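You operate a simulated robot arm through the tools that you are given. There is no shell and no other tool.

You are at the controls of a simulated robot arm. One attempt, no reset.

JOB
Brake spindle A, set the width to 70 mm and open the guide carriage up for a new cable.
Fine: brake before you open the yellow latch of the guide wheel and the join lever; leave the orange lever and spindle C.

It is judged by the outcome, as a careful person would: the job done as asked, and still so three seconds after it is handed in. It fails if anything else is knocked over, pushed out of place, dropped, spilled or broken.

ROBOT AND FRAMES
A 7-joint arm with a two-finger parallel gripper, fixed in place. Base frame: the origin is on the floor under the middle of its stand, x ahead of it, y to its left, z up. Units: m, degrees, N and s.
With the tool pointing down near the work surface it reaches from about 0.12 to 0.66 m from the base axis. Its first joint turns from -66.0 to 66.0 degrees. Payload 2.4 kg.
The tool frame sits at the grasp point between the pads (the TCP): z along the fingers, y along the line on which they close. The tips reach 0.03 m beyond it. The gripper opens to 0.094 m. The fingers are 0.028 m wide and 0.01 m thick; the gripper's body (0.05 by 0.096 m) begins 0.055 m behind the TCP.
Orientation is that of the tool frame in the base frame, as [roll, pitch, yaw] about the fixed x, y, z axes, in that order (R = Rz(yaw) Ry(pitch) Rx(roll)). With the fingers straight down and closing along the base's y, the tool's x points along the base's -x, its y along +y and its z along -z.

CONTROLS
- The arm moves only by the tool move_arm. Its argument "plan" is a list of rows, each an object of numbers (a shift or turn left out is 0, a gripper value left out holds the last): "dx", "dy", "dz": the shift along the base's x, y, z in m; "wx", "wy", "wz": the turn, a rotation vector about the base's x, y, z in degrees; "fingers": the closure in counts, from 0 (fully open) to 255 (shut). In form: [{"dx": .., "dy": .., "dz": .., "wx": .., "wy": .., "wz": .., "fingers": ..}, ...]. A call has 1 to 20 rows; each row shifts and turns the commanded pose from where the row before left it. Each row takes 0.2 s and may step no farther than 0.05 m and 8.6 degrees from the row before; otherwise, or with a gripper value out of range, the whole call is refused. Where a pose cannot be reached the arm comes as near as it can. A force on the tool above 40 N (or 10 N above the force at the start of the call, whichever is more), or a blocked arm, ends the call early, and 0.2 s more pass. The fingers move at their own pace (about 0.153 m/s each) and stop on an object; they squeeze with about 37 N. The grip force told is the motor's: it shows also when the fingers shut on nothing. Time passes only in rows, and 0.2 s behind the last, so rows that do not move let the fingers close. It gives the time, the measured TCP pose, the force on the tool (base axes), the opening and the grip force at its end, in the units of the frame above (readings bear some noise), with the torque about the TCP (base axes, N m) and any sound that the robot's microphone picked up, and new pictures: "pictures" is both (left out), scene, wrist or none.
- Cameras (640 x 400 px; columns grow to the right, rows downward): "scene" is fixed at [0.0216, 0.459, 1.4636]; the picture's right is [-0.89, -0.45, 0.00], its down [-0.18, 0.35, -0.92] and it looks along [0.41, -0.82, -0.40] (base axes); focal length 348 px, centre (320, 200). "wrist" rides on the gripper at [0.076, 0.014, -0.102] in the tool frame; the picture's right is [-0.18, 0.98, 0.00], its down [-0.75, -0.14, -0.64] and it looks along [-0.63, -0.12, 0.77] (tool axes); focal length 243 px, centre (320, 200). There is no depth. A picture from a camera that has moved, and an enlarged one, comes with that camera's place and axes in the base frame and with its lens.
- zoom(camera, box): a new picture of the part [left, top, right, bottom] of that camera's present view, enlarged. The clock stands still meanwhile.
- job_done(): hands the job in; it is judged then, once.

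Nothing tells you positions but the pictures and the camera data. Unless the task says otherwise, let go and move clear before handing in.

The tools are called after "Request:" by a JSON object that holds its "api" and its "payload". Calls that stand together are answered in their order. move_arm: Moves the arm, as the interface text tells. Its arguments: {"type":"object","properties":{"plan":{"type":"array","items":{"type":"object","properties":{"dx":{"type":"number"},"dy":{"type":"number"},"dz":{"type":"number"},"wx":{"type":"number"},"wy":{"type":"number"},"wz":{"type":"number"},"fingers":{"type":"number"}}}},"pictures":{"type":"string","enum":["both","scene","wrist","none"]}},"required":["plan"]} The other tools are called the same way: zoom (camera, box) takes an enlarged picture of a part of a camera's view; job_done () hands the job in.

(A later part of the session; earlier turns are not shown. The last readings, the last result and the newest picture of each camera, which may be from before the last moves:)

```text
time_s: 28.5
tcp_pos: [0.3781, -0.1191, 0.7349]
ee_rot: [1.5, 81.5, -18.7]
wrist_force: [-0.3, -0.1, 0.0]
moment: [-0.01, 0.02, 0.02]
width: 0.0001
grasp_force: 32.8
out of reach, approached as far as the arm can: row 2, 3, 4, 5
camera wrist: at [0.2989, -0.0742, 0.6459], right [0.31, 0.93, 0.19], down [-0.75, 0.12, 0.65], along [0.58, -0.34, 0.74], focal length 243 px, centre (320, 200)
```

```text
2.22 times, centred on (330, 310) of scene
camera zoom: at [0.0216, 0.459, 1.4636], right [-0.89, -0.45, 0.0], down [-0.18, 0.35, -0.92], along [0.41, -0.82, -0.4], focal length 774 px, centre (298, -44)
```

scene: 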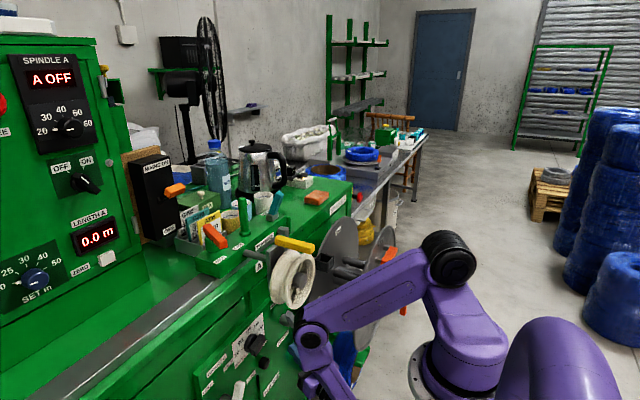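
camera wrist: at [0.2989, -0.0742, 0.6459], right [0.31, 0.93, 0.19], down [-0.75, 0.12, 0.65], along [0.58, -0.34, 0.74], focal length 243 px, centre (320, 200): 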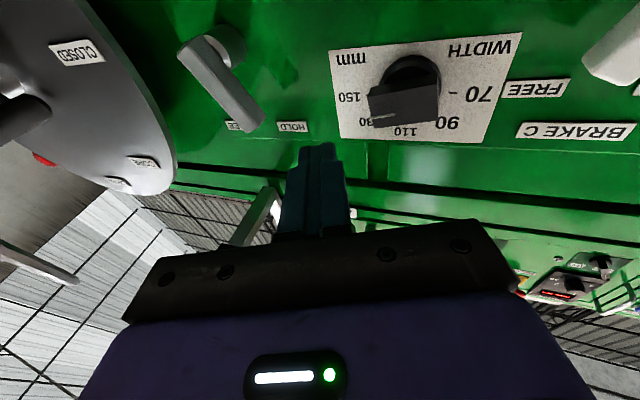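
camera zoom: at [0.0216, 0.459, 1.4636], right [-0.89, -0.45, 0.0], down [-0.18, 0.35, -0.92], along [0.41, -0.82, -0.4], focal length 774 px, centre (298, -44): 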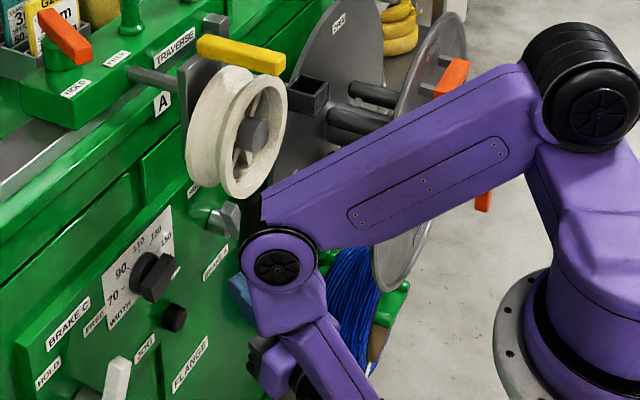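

The elbow is well back now. Next I'll level the tool and turn its heading to straight +x in front of the knob.

Request:
{"api": "move_arm", "payload": {"plan": [{"dx": 0.006, "dy": 0.008, "dz": 0.002, "wx": 1.3, "wy": 3.8}, {"dx": 0.006, "dy": 0.008, "dz": 0.002, "wx": 1.3, "wy": 3.8, "wz": 2}, {"dx": 0.006, "dy": 0.008, "dz": 0.002, "wz": 5}, {"dx": 0.006, "dy": 0.008, "wz": 5}, {"dx": 0.006, "wz": 5}]}}

Request:
{"api": "zoom", "payload": {"camera": "scene", "box": [220, 220, 440, 400]}}

```text
time_s: 29.7
tcp_pos: [0.4153, -0.0804, 0.7358]
ee_rot: [9.8, 89.3, 6.9]
wrist_force: [-0.4, -0.5, -0.2]
moment: [-0.04, 0.02, 0.04]
width: 0.0
grasp_force: 32.8
out of reach, approached as far as the arm can: row 5
camera wrist: at [0.3147, -0.0627, 0.6599], right [0.05, 0.98, 0.19], down [-0.66, -0.11, 0.75], along [0.75, -0.16, 0.64], focal length 243 px, centre (320, 200)
```

scene: 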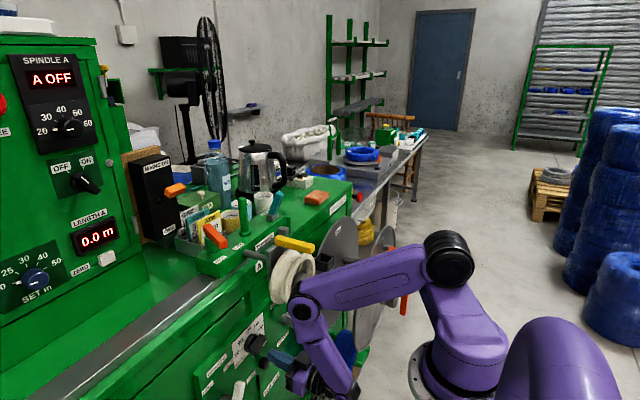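
wrist: 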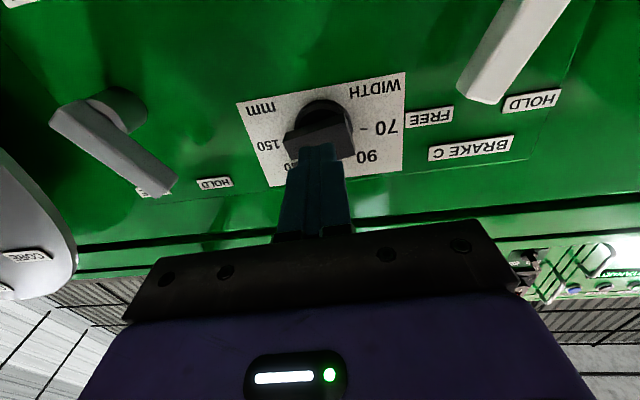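

```text
2.22 times, centred on (330, 310) of scene
camera zoom: at [0.0216, 0.4591, 1.4636], right [-0.89, -0.45, 0.0], down [-0.18, 0.35, -0.92], along [0.41, -0.82, -0.4], focal length 774 px, centre (298, -44)
```

zoom: 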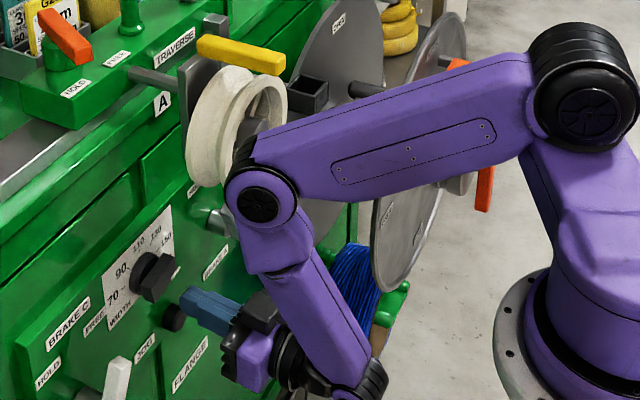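

The tool is level, heading ≈ −3°, in front of the knob. I'll now roll +75° about the tool axis (so the jaws match the bar) in small increments.

Request:
{"api": "move_arm", "payload": {"plan": [{"wx": 6, "wz": 1.5}, {"wx": 6, "wz": 1.4}, {"wx": 8}, {"wx": 8}, {"wx": 8}]}}

Request:
{"api": "zoom", "payload": {"camera": "scene", "box": [220, 220, 440, 400]}}

```text
time_s: 30.9
tcp_pos: [0.4193, -0.08, 0.7335]
ee_rot: [89.6, 53.8, 89.2]
wrist_force: [-0.1, 0.1, 0.4]
moment: [-0.02, 0.0, 0.01]
width: 0.0001
grasp_force: 33.3
out of reach, approached as far as the arm can: row 1
camera wrist: at [0.3174, -0.0235, 0.6814], right [0.0, 0.68, 0.73], down [-0.65, -0.56, 0.52], along [0.76, -0.47, 0.44], focal length 243 px, centre (320, 200)
```

scene: 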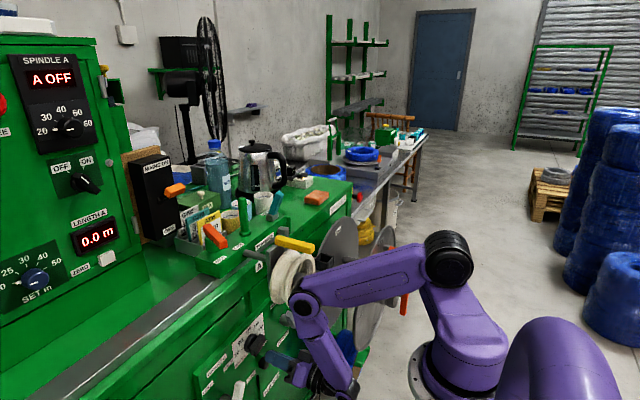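
wrist: 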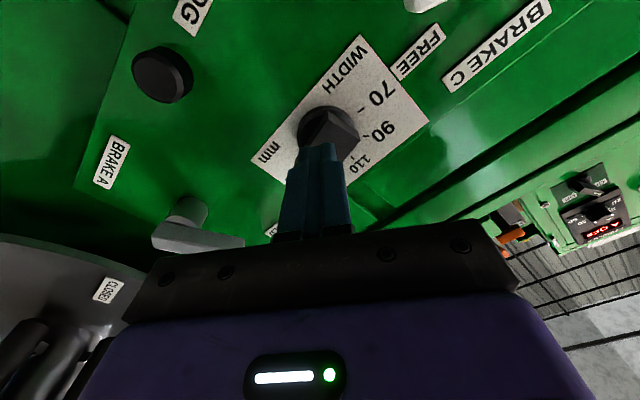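

```text
2.22 times, centred on (330, 310) of scene
camera zoom: at [0.0216, 0.459, 1.4636], right [-0.89, -0.45, 0.0], down [-0.18, 0.35, -0.92], along [0.41, -0.82, -0.4], focal length 774 px, centre (298, -44)
```

zoom: 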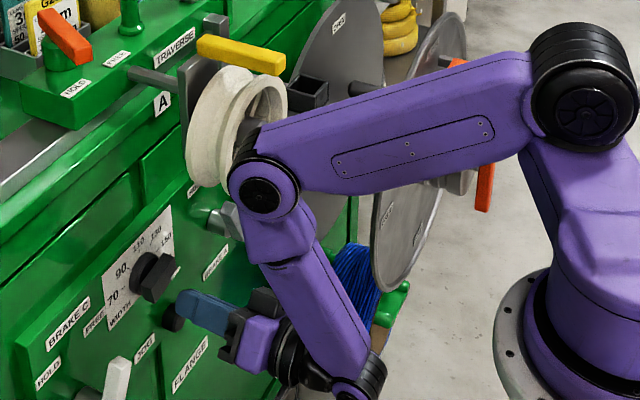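

Roll 36° reached, tool axis exactly along +x. Continuing to 75° roll.

Request:
{"api": "move_arm", "payload": {"plan": [{"wx": 8}, {"wx": 8}, {"wx": 8}, {"wx": 8}, {"wx": 7, "fingers": 150}, {}]}}

Request:
{"api": "zoom", "payload": {"camera": "wrist", "box": [200, 40, 460, 220]}}

Request:
{"api": "zoom", "payload": {"camera": "scene", "box": [220, 280, 340, 380]}}

```text
time_s: 32.3
tcp_pos: [0.4176, -0.0801, 0.7344]
ee_rot: [90.0, 14.8, 89.5]
wrist_force: [-0.6, 0.0, 0.4]
moment: [-0.02, -0.01, 0.03]
width: 0.0386
grasp_force: 0.0
camera wrist: at [0.3169, -0.0028, 0.7298], right [0.0, 0.07, 1.0], down [-0.65, -0.76, 0.06], along [0.76, -0.65, 0.05], focal length 243 px, centre (320, 200)
```

scene: 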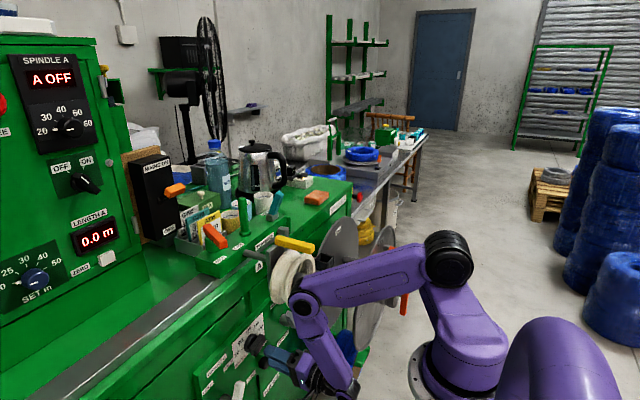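
wrist: 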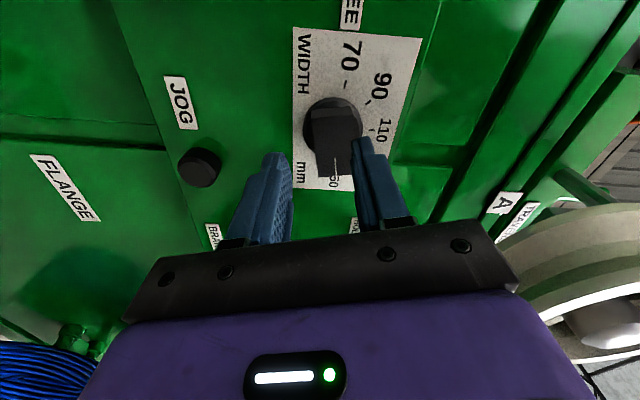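

```text
2.22 times, centred on (330, 130) of wrist
camera zoom: at [0.3169, -0.0028, 0.7298], right [0.0, 0.07, 1.0], down [-0.65, -0.76, 0.06], along [0.76, -0.65, 0.05], focal length 539 px, centre (298, 356)
```

zoom: 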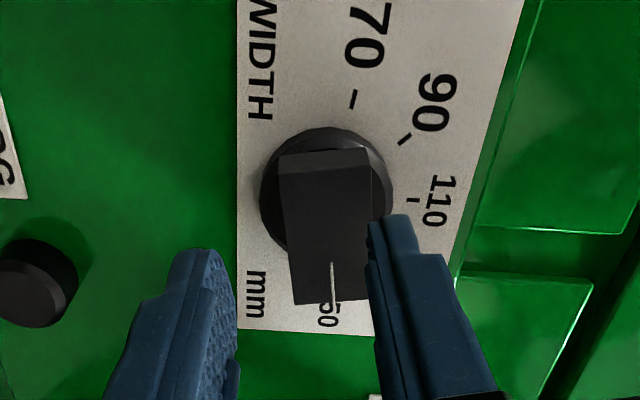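

```text
4.00 times, centred on (280, 330) of scene
camera zoom: at [0.0216, 0.459, 1.4636], right [-0.89, -0.45, 0.0], down [-0.18, 0.35, -0.92], along [0.41, -0.82, -0.4], focal length 1394 px, centre (480, -320)
```

zoom: 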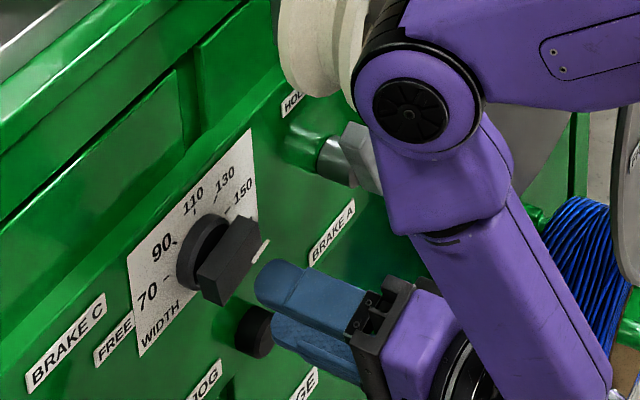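

The jaws match the bar well (bar ≈27 mm thick, jaw opening 39 mm). I'll align with the knob axis (y −0.086, z 0.744) and advance so the tips overlap the bar by about 1 cm.

Request:
{"api": "move_arm", "payload": {"plan": [{"dy": -0.005, "dz": 0.0095, "wx": 3}, {"dx": 0.01}, {"dx": 0.01}, {"dx": 0.01}]}}

Request:
{"api": "zoom", "payload": {"camera": "wrist", "box": [200, 40, 460, 220]}}

Request:
{"api": "zoom", "payload": {"camera": "scene", "box": [220, 220, 440, 400]}}

```text
time_s: 33.3
tcp_pos: [0.455, -0.0811, 0.7418]
ee_rot: [90.1, 11.8, 89.4]
wrist_force: [0.5, -0.9, -0.4]
moment: [0.0, -0.01, 0.0]
width: 0.0387
grasp_force: 0.0
out of reach, approached as far as the arm can: row 1
camera wrist: at [0.3534, -0.0043, 0.7415], right [0.0, 0.02, 1.0], down [-0.65, -0.76, 0.02], along [0.76, -0.65, 0.01], focal length 243 px, centre (320, 200)
```

scene: 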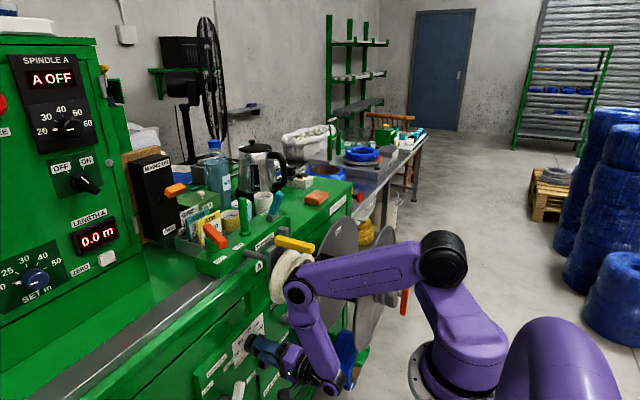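
wrist: 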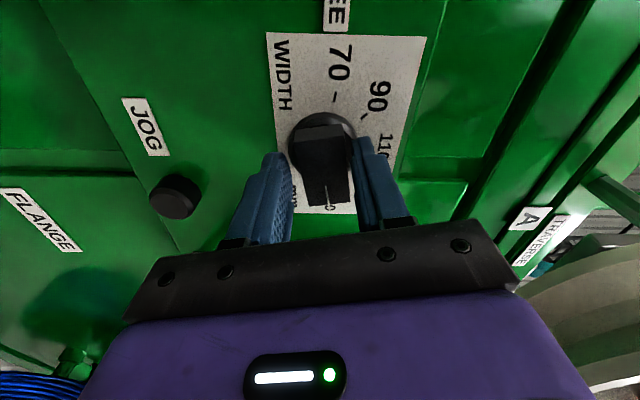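

```text
2.22 times, centred on (330, 130) of wrist
camera zoom: at [0.3534, -0.0043, 0.7415], right [0.0, 0.02, 1.0], down [-0.65, -0.76, 0.02], along [0.76, -0.65, 0.01], focal length 539 px, centre (298, 356)
```

zoom: 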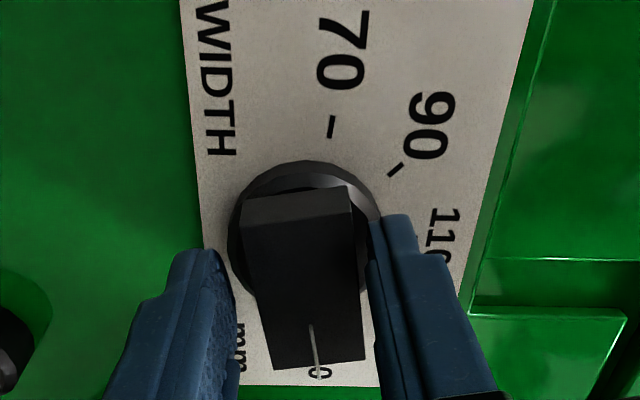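

```text
2.22 times, centred on (330, 310) of scene
camera zoom: at [0.0216, 0.459, 1.4636], right [-0.89, -0.45, 0.0], down [-0.18, 0.35, -0.92], along [0.41, -0.82, -0.4], focal length 774 px, centre (298, -44)
```

zoom: 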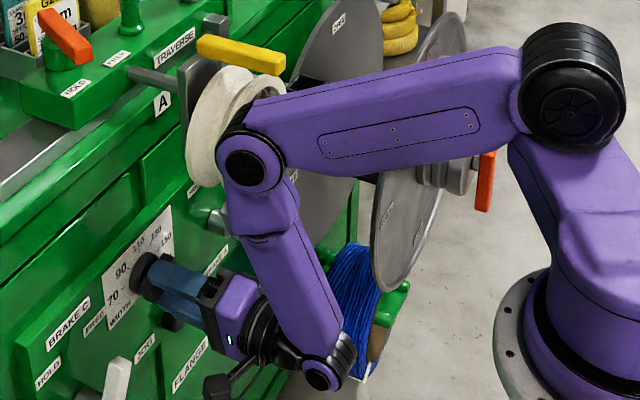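

Tips straddle the bar. I'll fine-align (−5 mm y, +2 mm z) and then close the jaws on the knob.

Request:
{"api": "move_arm", "payload": {"plan": [{"dx": 0.002, "dy": -0.003, "dz": 0.0015}, {"dx": 0.001, "dy": -0.0025, "dz": 0.001}, {"fingers": 200}, {"fingers": 255}, {}]}}

Request:
{"api": "zoom", "payload": {"camera": "wrist", "box": [200, 40, 460, 220]}}

```text
time_s: 34.5
tcp_pos: [0.457, -0.0872, 0.7455]
ee_rot: [89.7, 11.8, 89.5]
wrist_force: [-1.8, 5.5, 7.5]
moment: [0.0, -0.29, -0.71]
width: 0.0277
grasp_force: 45.1
camera wrist: at [0.355, -0.0094, 0.7442], right [0.0, 0.02, 1.0], down [-0.65, -0.76, 0.01], along [0.76, -0.65, 0.02], focal length 243 px, centre (320, 200)
```

scene: 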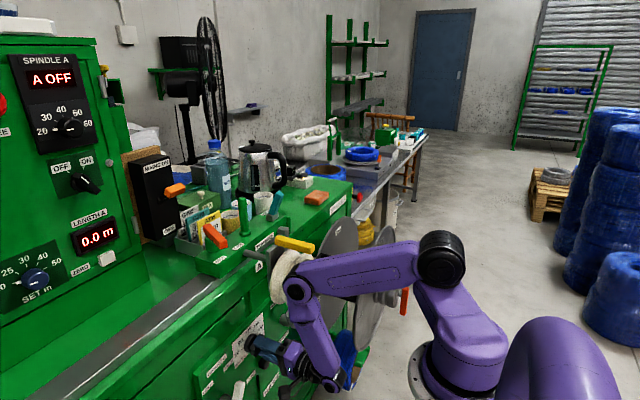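
wrist: 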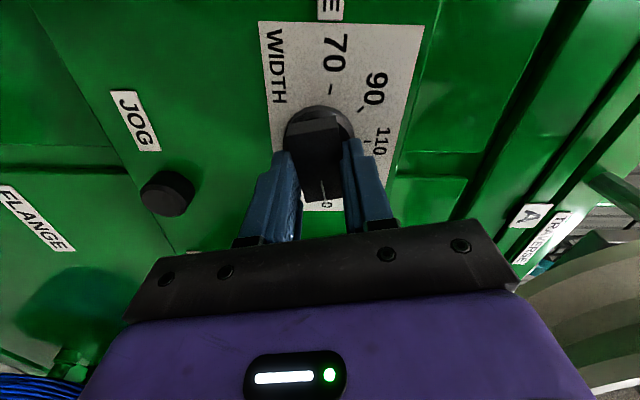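

```text
2.22 times, centred on (330, 130) of wrist
camera zoom: at [0.355, -0.0094, 0.7442], right [0.0, 0.02, 1.0], down [-0.65, -0.76, 0.01], along [0.76, -0.65, 0.02], focal length 539 px, centre (298, 356)
```

zoom: 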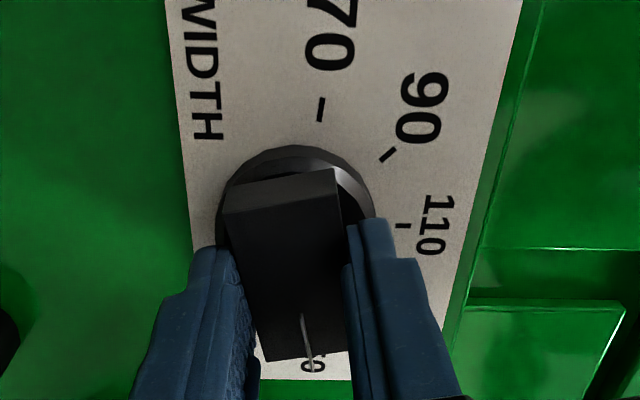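

The knob is gripped (27.7 mm). Now I'll rotate it counter‑clockwise (negative about x) step by step toward 70.

Request:
{"api": "move_arm", "payload": {"plan": [{"wx": -7}, {"wx": -8}, {"wx": -8}, {"wx": -8}]}}

Request:
{"api": "zoom", "payload": {"camera": "wrist", "box": [200, 40, 460, 220]}}

```text
time_s: 35.5
tcp_pos: [0.4572, -0.0868, 0.7454]
ee_rot: [89.1, 43.1, 89.3]
wrist_force: [0.0, 15.1, 23.4]
moment: [0.1, 0.59, 1.03]
width: 0.0281
grasp_force: 45.3
camera wrist: at [0.355, -0.0217, 0.7045], right [-0.01, 0.54, 0.84], down [-0.65, -0.65, 0.4], along [0.76, -0.54, 0.35], focal length 243 px, centre (320, 200)
```

scene: 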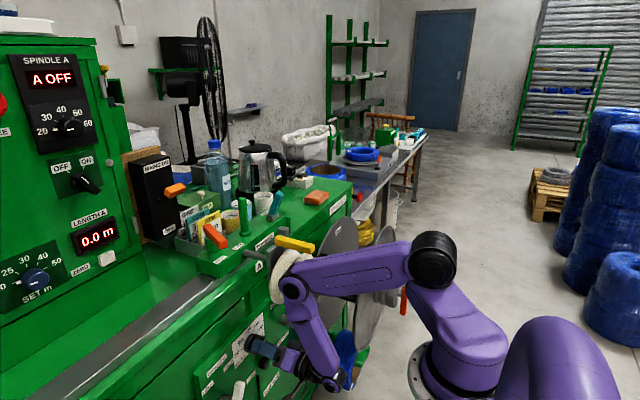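
wrist: 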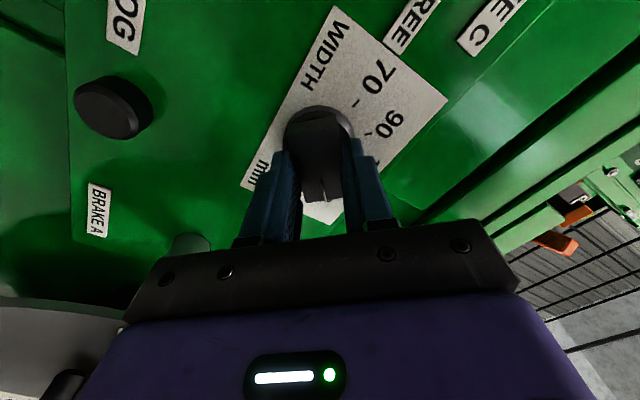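

```text
2.22 times, centred on (330, 130) of wrist
camera zoom: at [0.355, -0.0217, 0.7045], right [-0.01, 0.54, 0.84], down [-0.65, -0.65, 0.4], along [0.76, -0.54, 0.35], focal length 539 px, centre (298, 356)
```

zoom: 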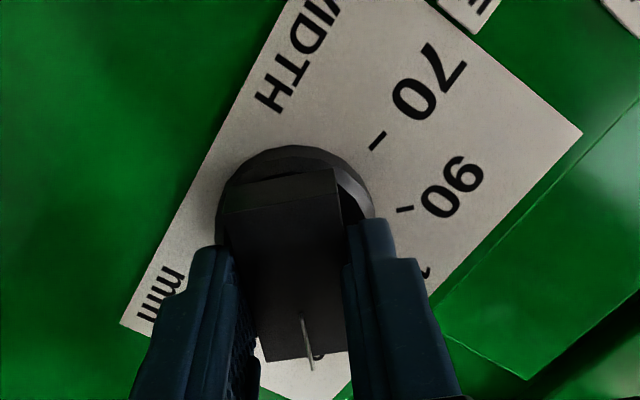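

The knob follows the jaws. I'll relieve the small side load and continue rotating.

Request:
{"api": "move_arm", "payload": {"plan": [{"dy": 0.001, "dz": 0.0015}, {"wx": -8}, {"wx": -8}, {"wx": -8}, {"wx": -8}]}}

Request:
{"api": "zoom", "payload": {"camera": "wrist", "box": [200, 40, 460, 220]}}

Request:
{"api": "zoom", "payload": {"camera": "scene", "box": [220, 220, 440, 400]}}

```text
time_s: 36.7
tcp_pos: [0.4567, -0.0859, 0.7479]
ee_rot: [87.2, 74.9, 87.7]
wrist_force: [0.8, 25.8, 22.8]
moment: [0.11, 0.66, 0.34]
width: 0.0279
grasp_force: 45.6
camera wrist: at [0.3551, -0.0534, 0.6767], right [-0.01, 0.9, 0.43], down [-0.65, -0.34, 0.68], along [0.76, -0.27, 0.59], focal length 243 px, centre (320, 200)
```

scene: 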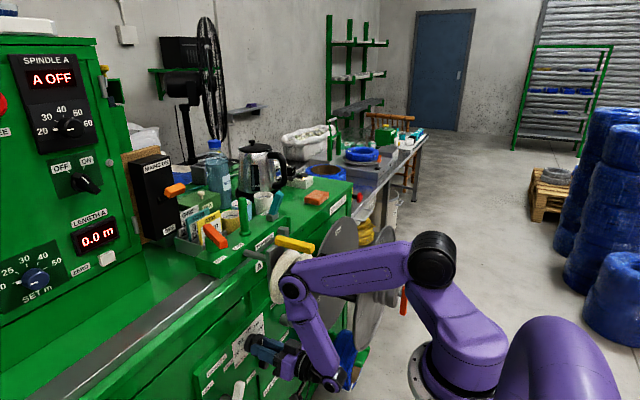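
wrist: 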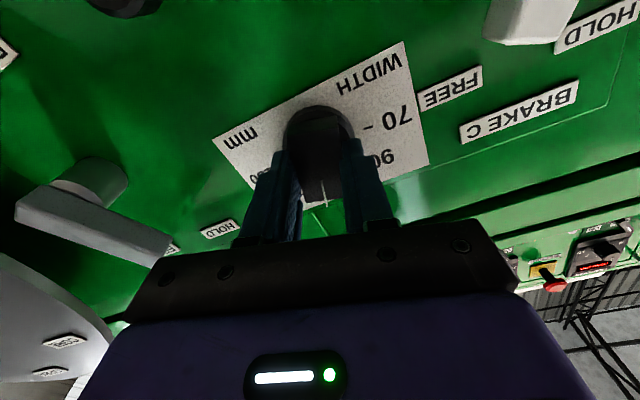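

```text
2.22 times, centred on (330, 130) of wrist
camera zoom: at [0.3551, -0.0534, 0.6767], right [-0.01, 0.9, 0.43], down [-0.65, -0.34, 0.68], along [0.76, -0.27, 0.59], focal length 539 px, centre (298, 356)
```

zoom: 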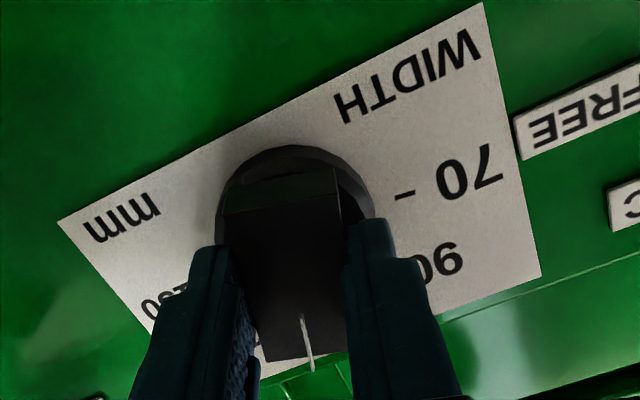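

```text
2.22 times, centred on (330, 310) of scene
camera zoom: at [0.0213, 0.4597, 1.4634], right [-0.89, -0.45, 0.0], down [-0.18, 0.35, -0.92], along [0.41, -0.82, -0.4], focal length 774 px, centre (298, -44)
```

zoom: 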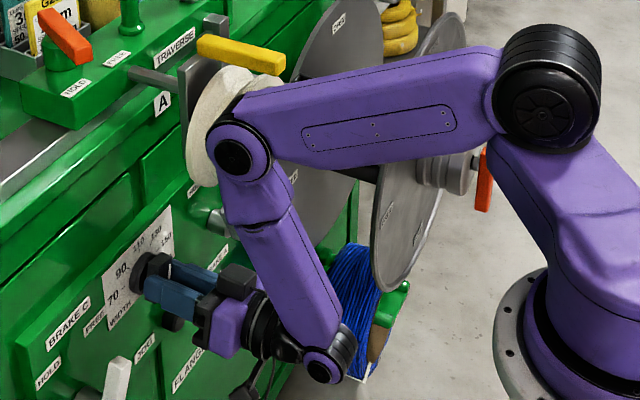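

Roll is at 15° and the side load suggests the true axis is about 4–5 mm toward +y. I'll shift accordingly and keep rotating.

Request:
{"api": "move_arm", "payload": {"plan": [{"dy": 0.0025, "dz": 0.0012}, {"wx": -8, "dy": 0.0007}, {"wx": -8, "dy": 0.0007}, {"wx": -8, "dy": 0.0007}, {"wx": -8, "dy": 0.0007, "dz": -0.0003}]}}

Request:
{"api": "zoom", "payload": {"camera": "wrist", "box": [200, 40, 460, 220]}}

Request:
{"api": "zoom", "payload": {"camera": "scene", "box": [220, 220, 440, 400]}}

```text
time_s: 37.9
tcp_pos: [0.4577, -0.0842, 0.7478]
ee_rot: [-88.1, 72.9, -88.5]
wrist_force: [0.1, 0.3, 7.0]
moment: [0.03, -1.27, 0.77]
width: 0.0279
grasp_force: 44.8
camera wrist: at [0.355, -0.0931, 0.6699], right [0.0, 0.99, -0.11], down [-0.65, 0.09, 0.76], along [0.76, 0.07, 0.64], focal length 243 px, centre (320, 200)
```

scene: 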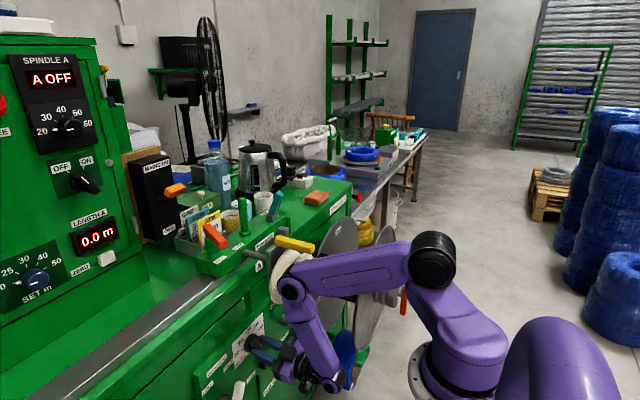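
wrist: 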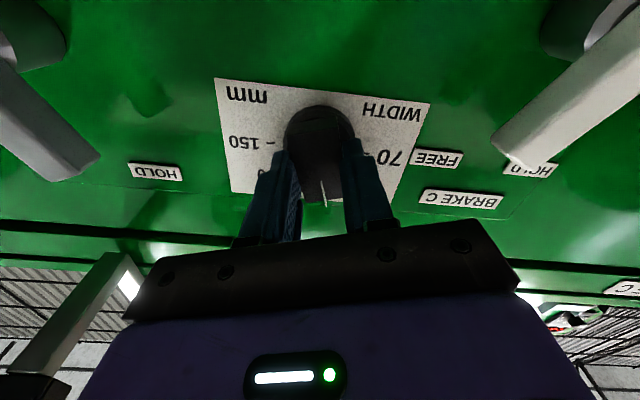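

```text
2.22 times, centred on (330, 130) of wrist
camera zoom: at [0.355, -0.0931, 0.6699], right [0.0, 0.99, -0.11], down [-0.65, 0.09, 0.76], along [0.76, 0.07, 0.64], focal length 539 px, centre (298, 356)
```

zoom: 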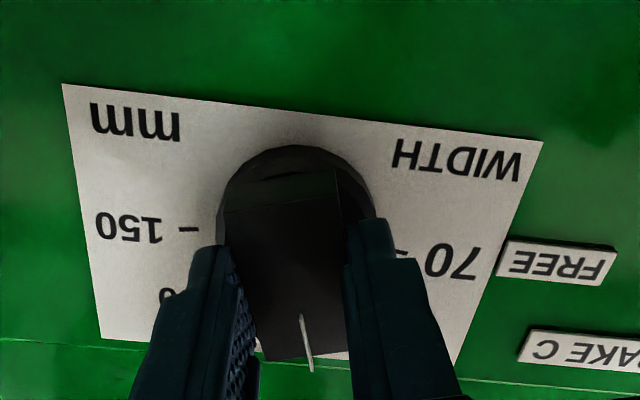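

```text
2.22 times, centred on (330, 310) of scene
camera zoom: at [0.0215, 0.4591, 1.4636], right [-0.89, -0.45, 0.0], down [-0.18, 0.35, -0.92], along [0.41, -0.82, -0.4], focal length 774 px, centre (298, -44)
```

zoom: 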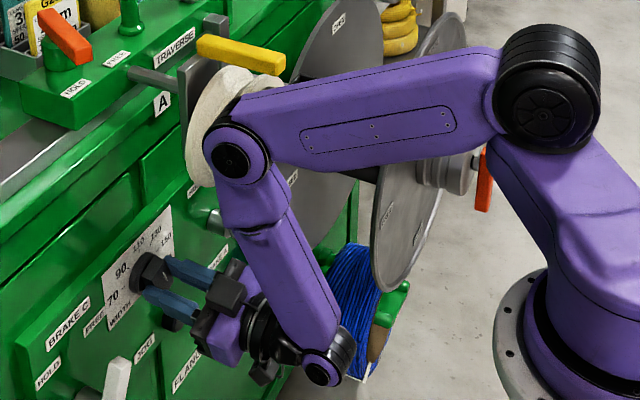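

Roll −17°, forces low. Continuing the rotation toward 70.

Request:
{"api": "move_arm", "payload": {"plan": [{"wx": -8, "dy": 0.0005, "dz": -0.0002}, {"wx": -8, "dy": 0.0004, "dz": -0.0003}, {"wx": -8, "dy": 0.0004, "dz": -0.0003}, {"wx": -8, "dy": 0.0003, "dz": -0.0004}]}}

Request:
{"api": "zoom", "payload": {"camera": "wrist", "box": [200, 40, 460, 220]}}

Request:
{"api": "zoom", "payload": {"camera": "scene", "box": [220, 220, 440, 400]}}

```text
time_s: 38.9
tcp_pos: [0.4565, -0.0823, 0.746]
ee_rot: [-89.3, 41.0, -89.4]
wrist_force: [-3.2, -12.3, 18.1]
moment: [0.01, -0.41, -0.08]
width: 0.0277
grasp_force: 45.2
camera wrist: at [0.3551, -0.1322, 0.6854], right [0.01, 0.78, -0.62], down [-0.65, 0.48, 0.59], along [0.76, 0.4, 0.51], focal length 243 px, centre (320, 200)
```

scene: 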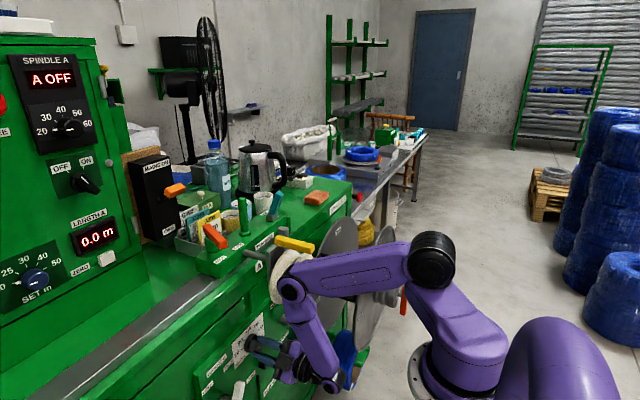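
wrist: 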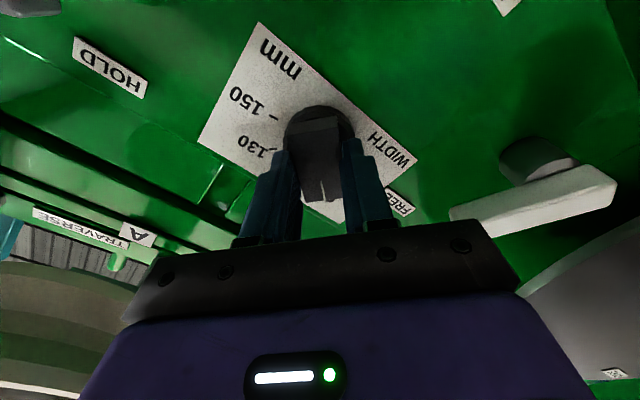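

```text
2.22 times, centred on (330, 130) of wrist
camera zoom: at [0.3551, -0.1322, 0.6854], right [0.01, 0.78, -0.62], down [-0.65, 0.48, 0.59], along [0.76, 0.4, 0.51], focal length 539 px, centre (298, 356)
```

zoom: 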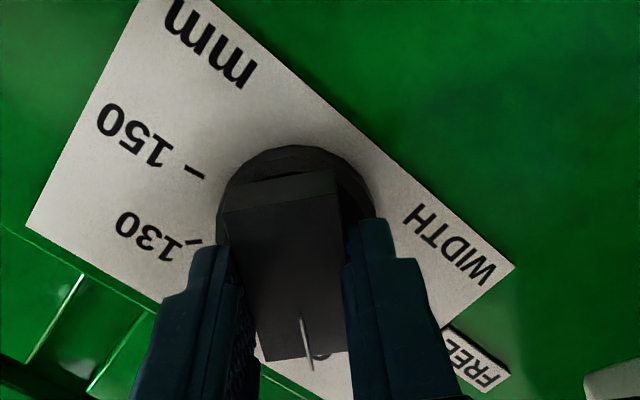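

```text
2.22 times, centred on (330, 310) of scene
camera zoom: at [0.0213, 0.4588, 1.4637], right [-0.89, -0.45, 0.0], down [-0.18, 0.35, -0.92], along [0.41, -0.82, -0.4], focal length 774 px, centre (298, -44)
```

zoom: 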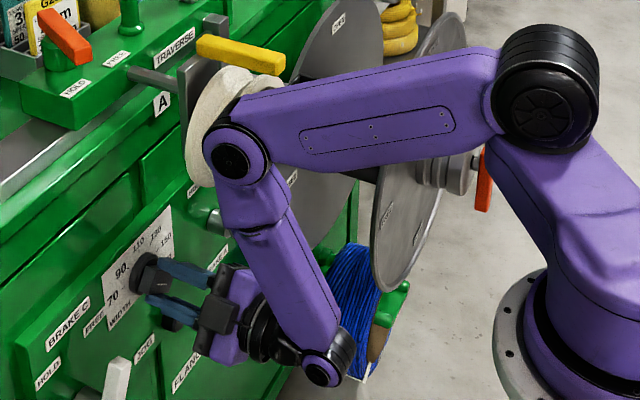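

Roll −49°. I'll relieve the load slightly and rotate most of the remaining way.

Request:
{"api": "move_arm", "payload": {"plan": [{"dy": -0.0012, "dz": 0.0018}, {"wx": -8}, {"wx": -8}, {"wx": -6}]}}

Request:
{"api": "zoom", "payload": {"camera": "wrist", "box": [200, 40, 460, 220]}}

Request:
{"api": "zoom", "payload": {"camera": "scene", "box": [220, 300, 340, 380]}}

```text
time_s: 39.9
tcp_pos: [0.4585, -0.083, 0.7451]
ee_rot: [-90.2, 19.0, -89.7]
wrist_force: [14.5, -13.0, -15.4]
moment: [0.04, 0.02, 0.5]
width: 0.028
grasp_force: 44.5
camera wrist: at [0.3546, -0.1515, 0.7087], right [-0.01, 0.49, -0.87], down [-0.65, 0.66, 0.38], along [0.76, 0.56, 0.32], focal length 243 px, centre (320, 200)
```

scene: 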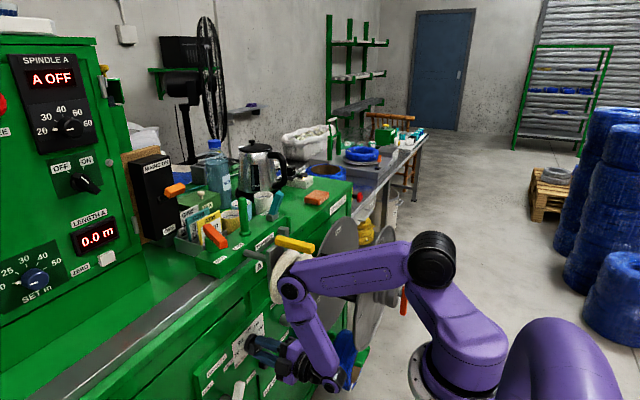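
wrist: 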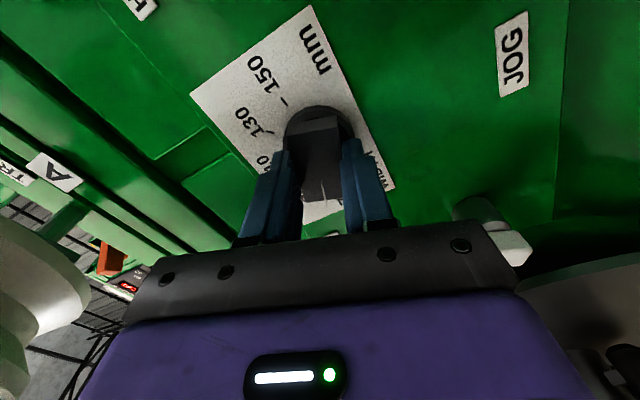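

```text
2.22 times, centred on (330, 130) of wrist
camera zoom: at [0.3546, -0.1515, 0.7087], right [-0.01, 0.49, -0.87], down [-0.65, 0.66, 0.38], along [0.76, 0.56, 0.32], focal length 539 px, centre (298, 356)
```

zoom: 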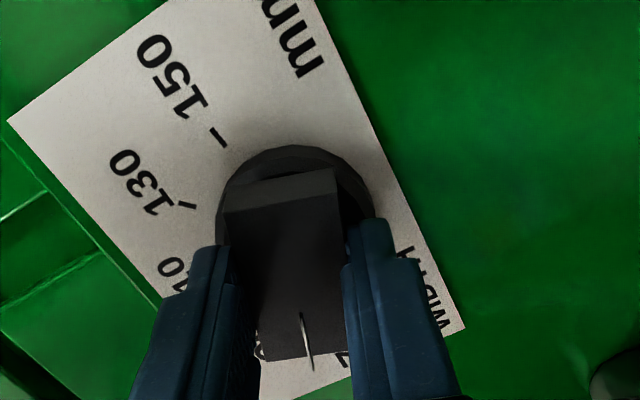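

```text
5.00 times, centred on (280, 340) of scene
camera zoom: at [0.0222, 0.4587, 1.4637], right [-0.89, -0.45, 0.0], down [-0.18, 0.35, -0.92], along [0.41, -0.82, -0.4], focal length 1743 px, centre (520, -500)
```

zoom: 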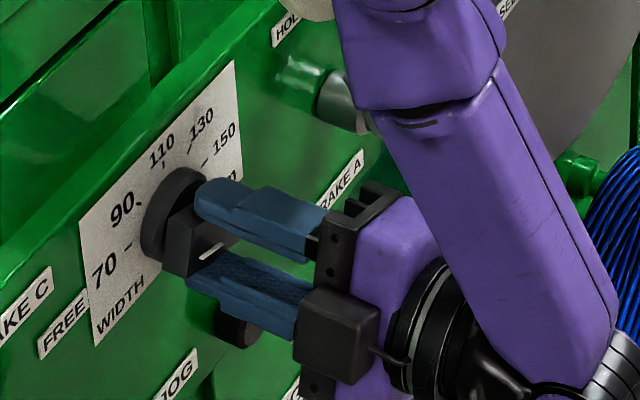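

Roll −71°; the 70 mark is still a few degrees ahead of the pointer. I'll relieve the side loads and rotate ~7° more.

Request:
{"api": "move_arm", "payload": {"plan": [{"dx": 0.0005, "dy": -0.001, "dz": -0.0012}, {"wx": -4}, {"wx": -3.5}, {}]}}

Request:
{"api": "zoom", "payload": {"camera": "wrist", "box": [240, 90, 400, 200]}}

Request:
{"api": "zoom", "payload": {"camera": "scene", "box": [220, 310, 300, 370]}}

```text
time_s: 40.9
tcp_pos: [0.4562, -0.0823, 0.7462]
ee_rot: [-90.1, 11.6, -89.4]
wrist_force: [-14.4, -3.4, -10.3]
moment: [-0.04, -0.35, 0.71]
width: 0.028
grasp_force: 45.4
camera wrist: at [0.3549, -0.1563, 0.7174], right [-0.01, 0.38, -0.93], down [-0.65, 0.7, 0.29], along [0.76, 0.6, 0.24], focal length 243 px, centre (320, 200)
```

scene: 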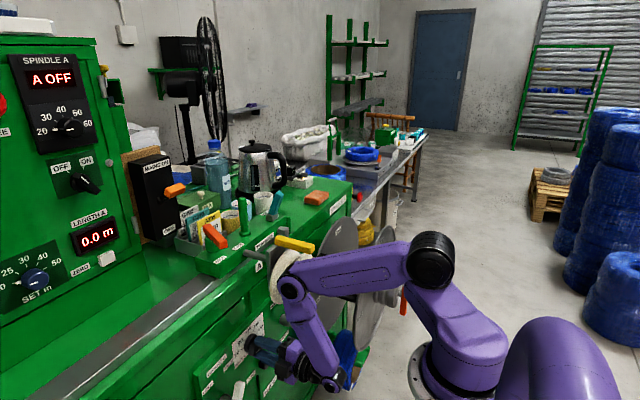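
wrist: 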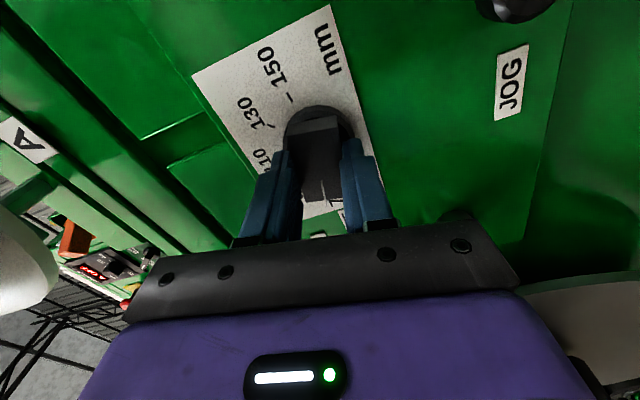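

```text
3.64 times, centred on (320, 145) of wrist
camera zoom: at [0.3549, -0.1563, 0.7174], right [-0.01, 0.38, -0.93], down [-0.65, 0.7, 0.29], along [0.76, 0.6, 0.24], focal length 882 px, centre (320, 400)
```

zoom: 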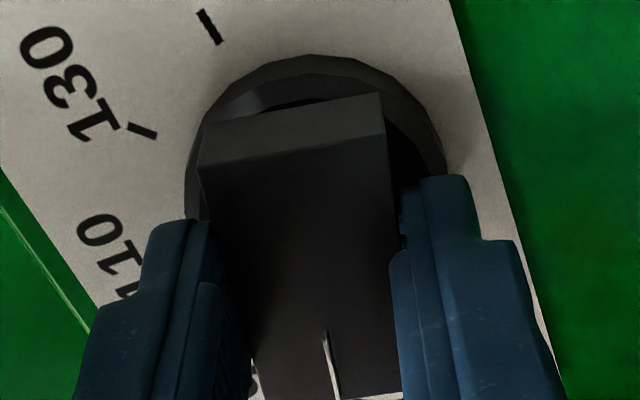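

```text
6.67 times, centred on (260, 340) of scene
camera zoom: at [0.0214, 0.459, 1.4636], right [-0.89, -0.45, 0.0], down [-0.18, 0.35, -0.92], along [0.41, -0.82, -0.4], focal length 2323 px, centre (720, -733)
```

zoom: 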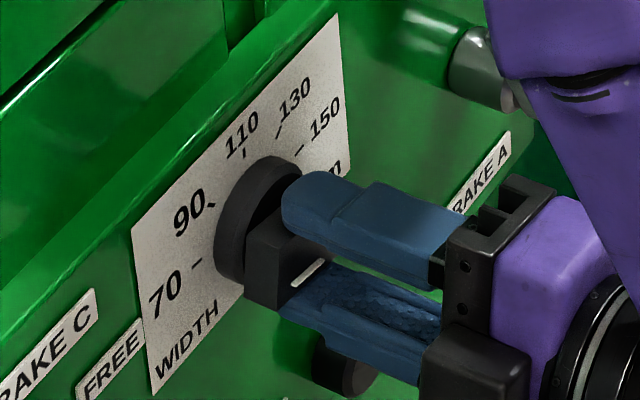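

Pointer should be near 70 now. I'll release, back away a few centimetres and check the setting.

Request:
{"api": "move_arm", "payload": {"plan": [{"fingers": 150}, {}, {"dx": -0.012}, {"dx": -0.012}, {"dx": -0.012}]}}

Request:
{"api": "zoom", "payload": {"camera": "wrist", "box": [220, 60, 420, 200]}}

Request:
{"api": "zoom", "payload": {"camera": "scene", "box": [220, 310, 300, 370]}}

```text
time_s: 42.1
tcp_pos: [0.4262, -0.0814, 0.7438]
ee_rot: [-89.9, 11.7, -89.5]
wrist_force: [-0.4, 0.2, -0.2]
moment: [0.02, 0.0, 0.02]
width: 0.0387
grasp_force: 0.1
out of reach, approached as far as the arm can: row 5
camera wrist: at [0.3242, -0.1545, 0.7153], right [0.0, 0.38, -0.93], down [-0.65, 0.71, 0.29], along [0.76, 0.6, 0.24], focal length 243 px, centre (320, 200)
```

scene: 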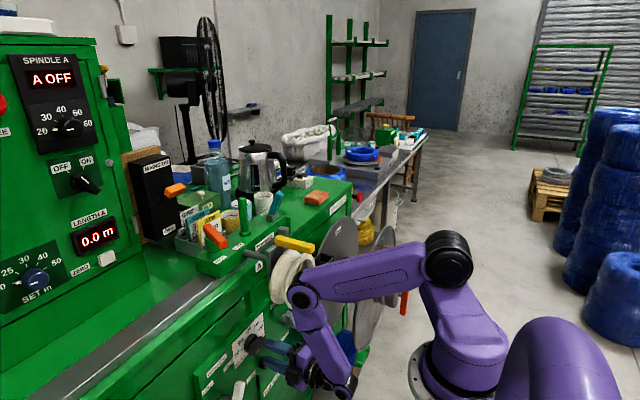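
wrist: 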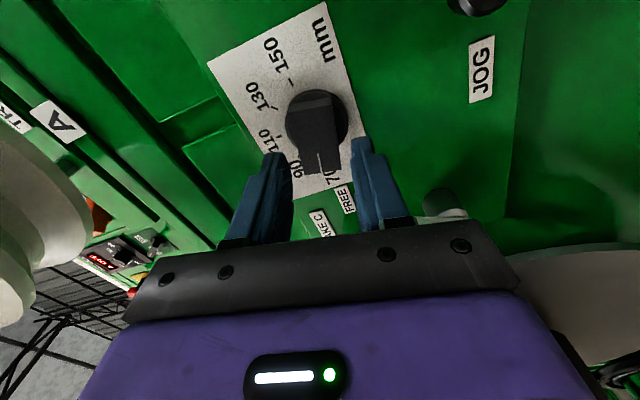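

```text
2.86 times, centred on (320, 130) of wrist
camera zoom: at [0.3242, -0.1545, 0.7153], right [0.0, 0.38, -0.93], down [-0.65, 0.71, 0.29], along [0.76, 0.6, 0.24], focal length 693 px, centre (320, 400)
```

zoom: 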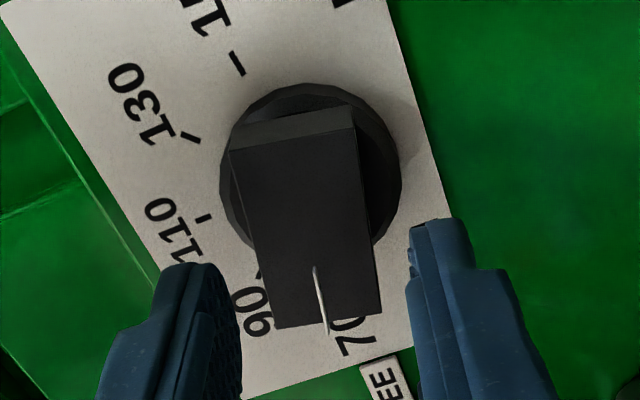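

```text
6.67 times, centred on (260, 340) of scene
camera zoom: at [0.0216, 0.459, 1.4636], right [-0.89, -0.45, 0.0], down [-0.18, 0.35, -0.92], along [0.41, -0.82, -0.4], focal length 2323 px, centre (720, -733)
```

zoom: 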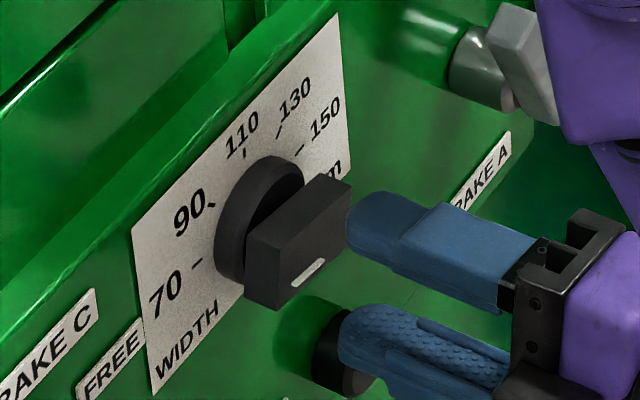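

Ticks fit ±80°/±40°/0° about centre (−0.085, 0.7457); the pointer is at about 77–78° left, i.e. just short of 70. I'll regrip and rotate about 2.5° more.

Request:
{"api": "move_arm", "payload": {"plan": [{"dx": 0.011, "dy": -0.0005, "dz": 0.0012}, {"dx": 0.011, "dy": -0.0005, "dz": 0.001}, {"dx": 0.0095}, {"fingers": 255}, {}, {"wx": -2.8}, {}]}}

Request:
{"api": "zoom", "payload": {"camera": "wrist", "box": [220, 60, 420, 200]}}

```text
time_s: 43.7
tcp_pos: [0.4585, -0.0819, 0.7459]
ee_rot: [-90.0, 9.0, -89.4]
wrist_force: [-13.8, 1.6, 4.5]
moment: [1.78, -0.26, 0.73]
width: 0.0282
grasp_force: 44.7
camera wrist: at [0.3569, -0.1568, 0.7202], right [0.0, 0.33, -0.94], down [-0.65, 0.72, 0.26], along [0.76, 0.61, 0.22], focal length 243 px, centre (320, 200)
```

scene: 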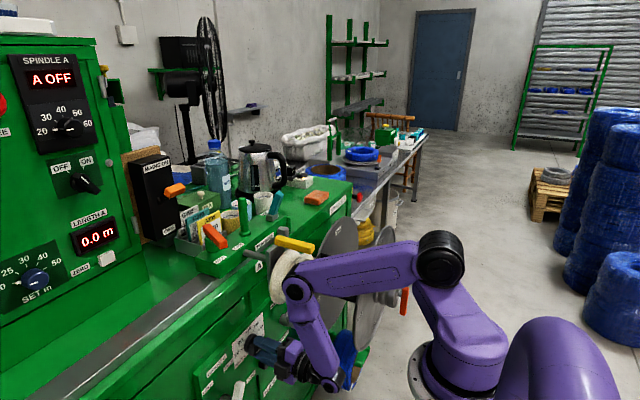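
wrist: 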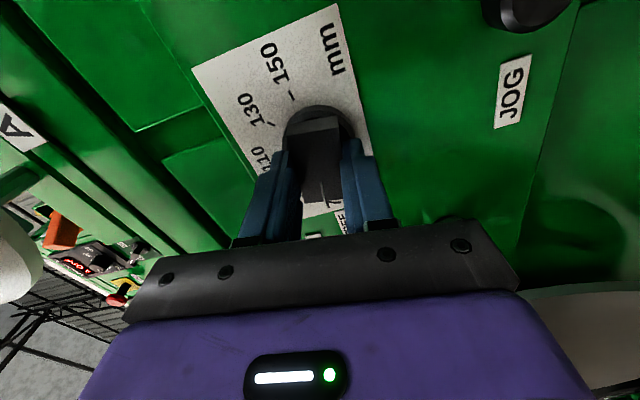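

```text
2.86 times, centred on (320, 130) of wrist
camera zoom: at [0.3569, -0.1568, 0.7202], right [0.0, 0.33, -0.94], down [-0.65, 0.72, 0.26], along [0.76, 0.61, 0.22], focal length 693 px, centre (320, 400)
```

zoom: 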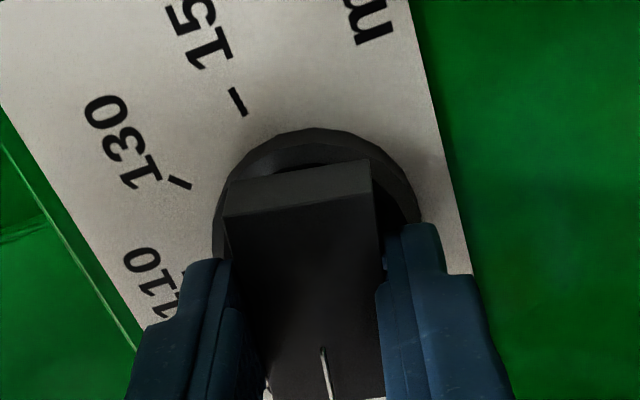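

A clear torque (1.8 N·m) shows the knob is now against its 70 end stop. I'll release and back away.

Request:
{"api": "move_arm", "payload": {"plan": [{"wx": 1}, {"fingers": 150}, {}, {"dx": -0.01}, {"dx": -0.01}, {"dx": -0.01}]}}

Request:
{"api": "zoom", "payload": {"camera": "wrist", "box": [220, 60, 420, 200]}}

Request:
{"api": "zoom", "payload": {"camera": "scene", "box": [220, 220, 440, 400]}}

```text
time_s: 45.1
tcp_pos: [0.4289, -0.0814, 0.7454]
ee_rot: [-89.8, 9.8, -89.6]
wrist_force: [-0.4, -0.9, -0.2]
moment: [-0.03, -0.01, 0.02]
width: 0.0385
grasp_force: 0.1
camera wrist: at [0.3266, -0.1562, 0.7197], right [0.0, 0.35, -0.94], down [-0.65, 0.71, 0.27], along [0.76, 0.61, 0.23], focal length 243 px, centre (320, 200)
```

scene: 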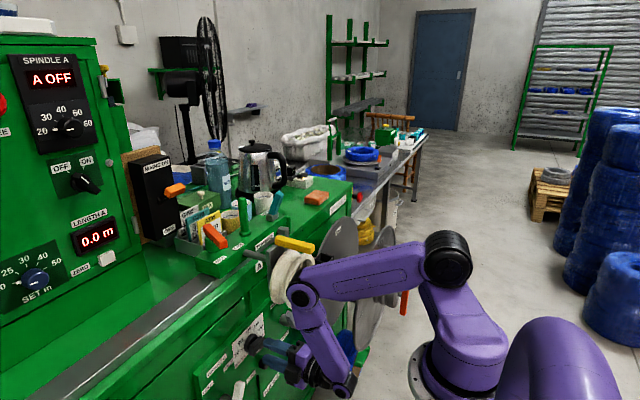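
wrist: 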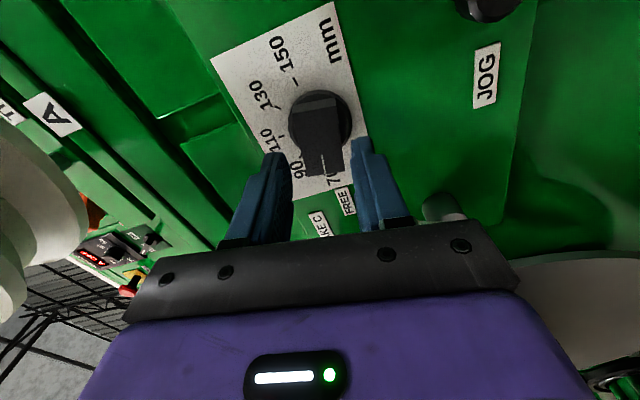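

```text
2.86 times, centred on (320, 130) of wrist
camera zoom: at [0.3266, -0.1562, 0.7197], right [0.0, 0.35, -0.94], down [-0.65, 0.71, 0.27], along [0.76, 0.61, 0.23], focal length 693 px, centre (320, 400)
```

zoom: 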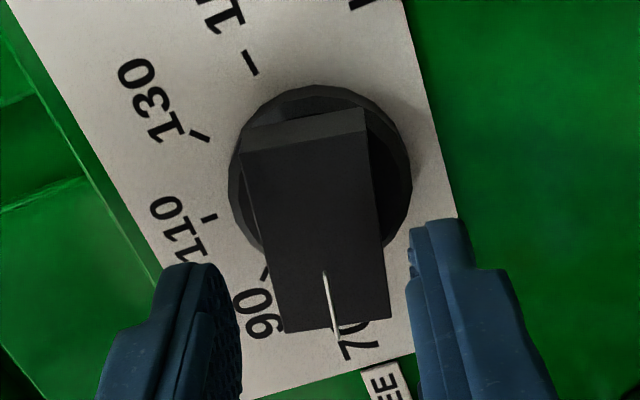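

```text
2.22 times, centred on (330, 310) of scene
camera zoom: at [0.0216, 0.459, 1.4636], right [-0.89, -0.45, 0.0], down [-0.18, 0.35, -0.92], along [0.41, -0.82, -0.4], focal length 774 px, centre (298, -44)
```

zoom: 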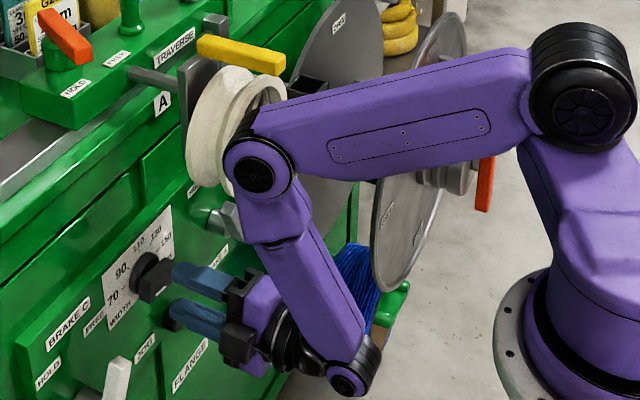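

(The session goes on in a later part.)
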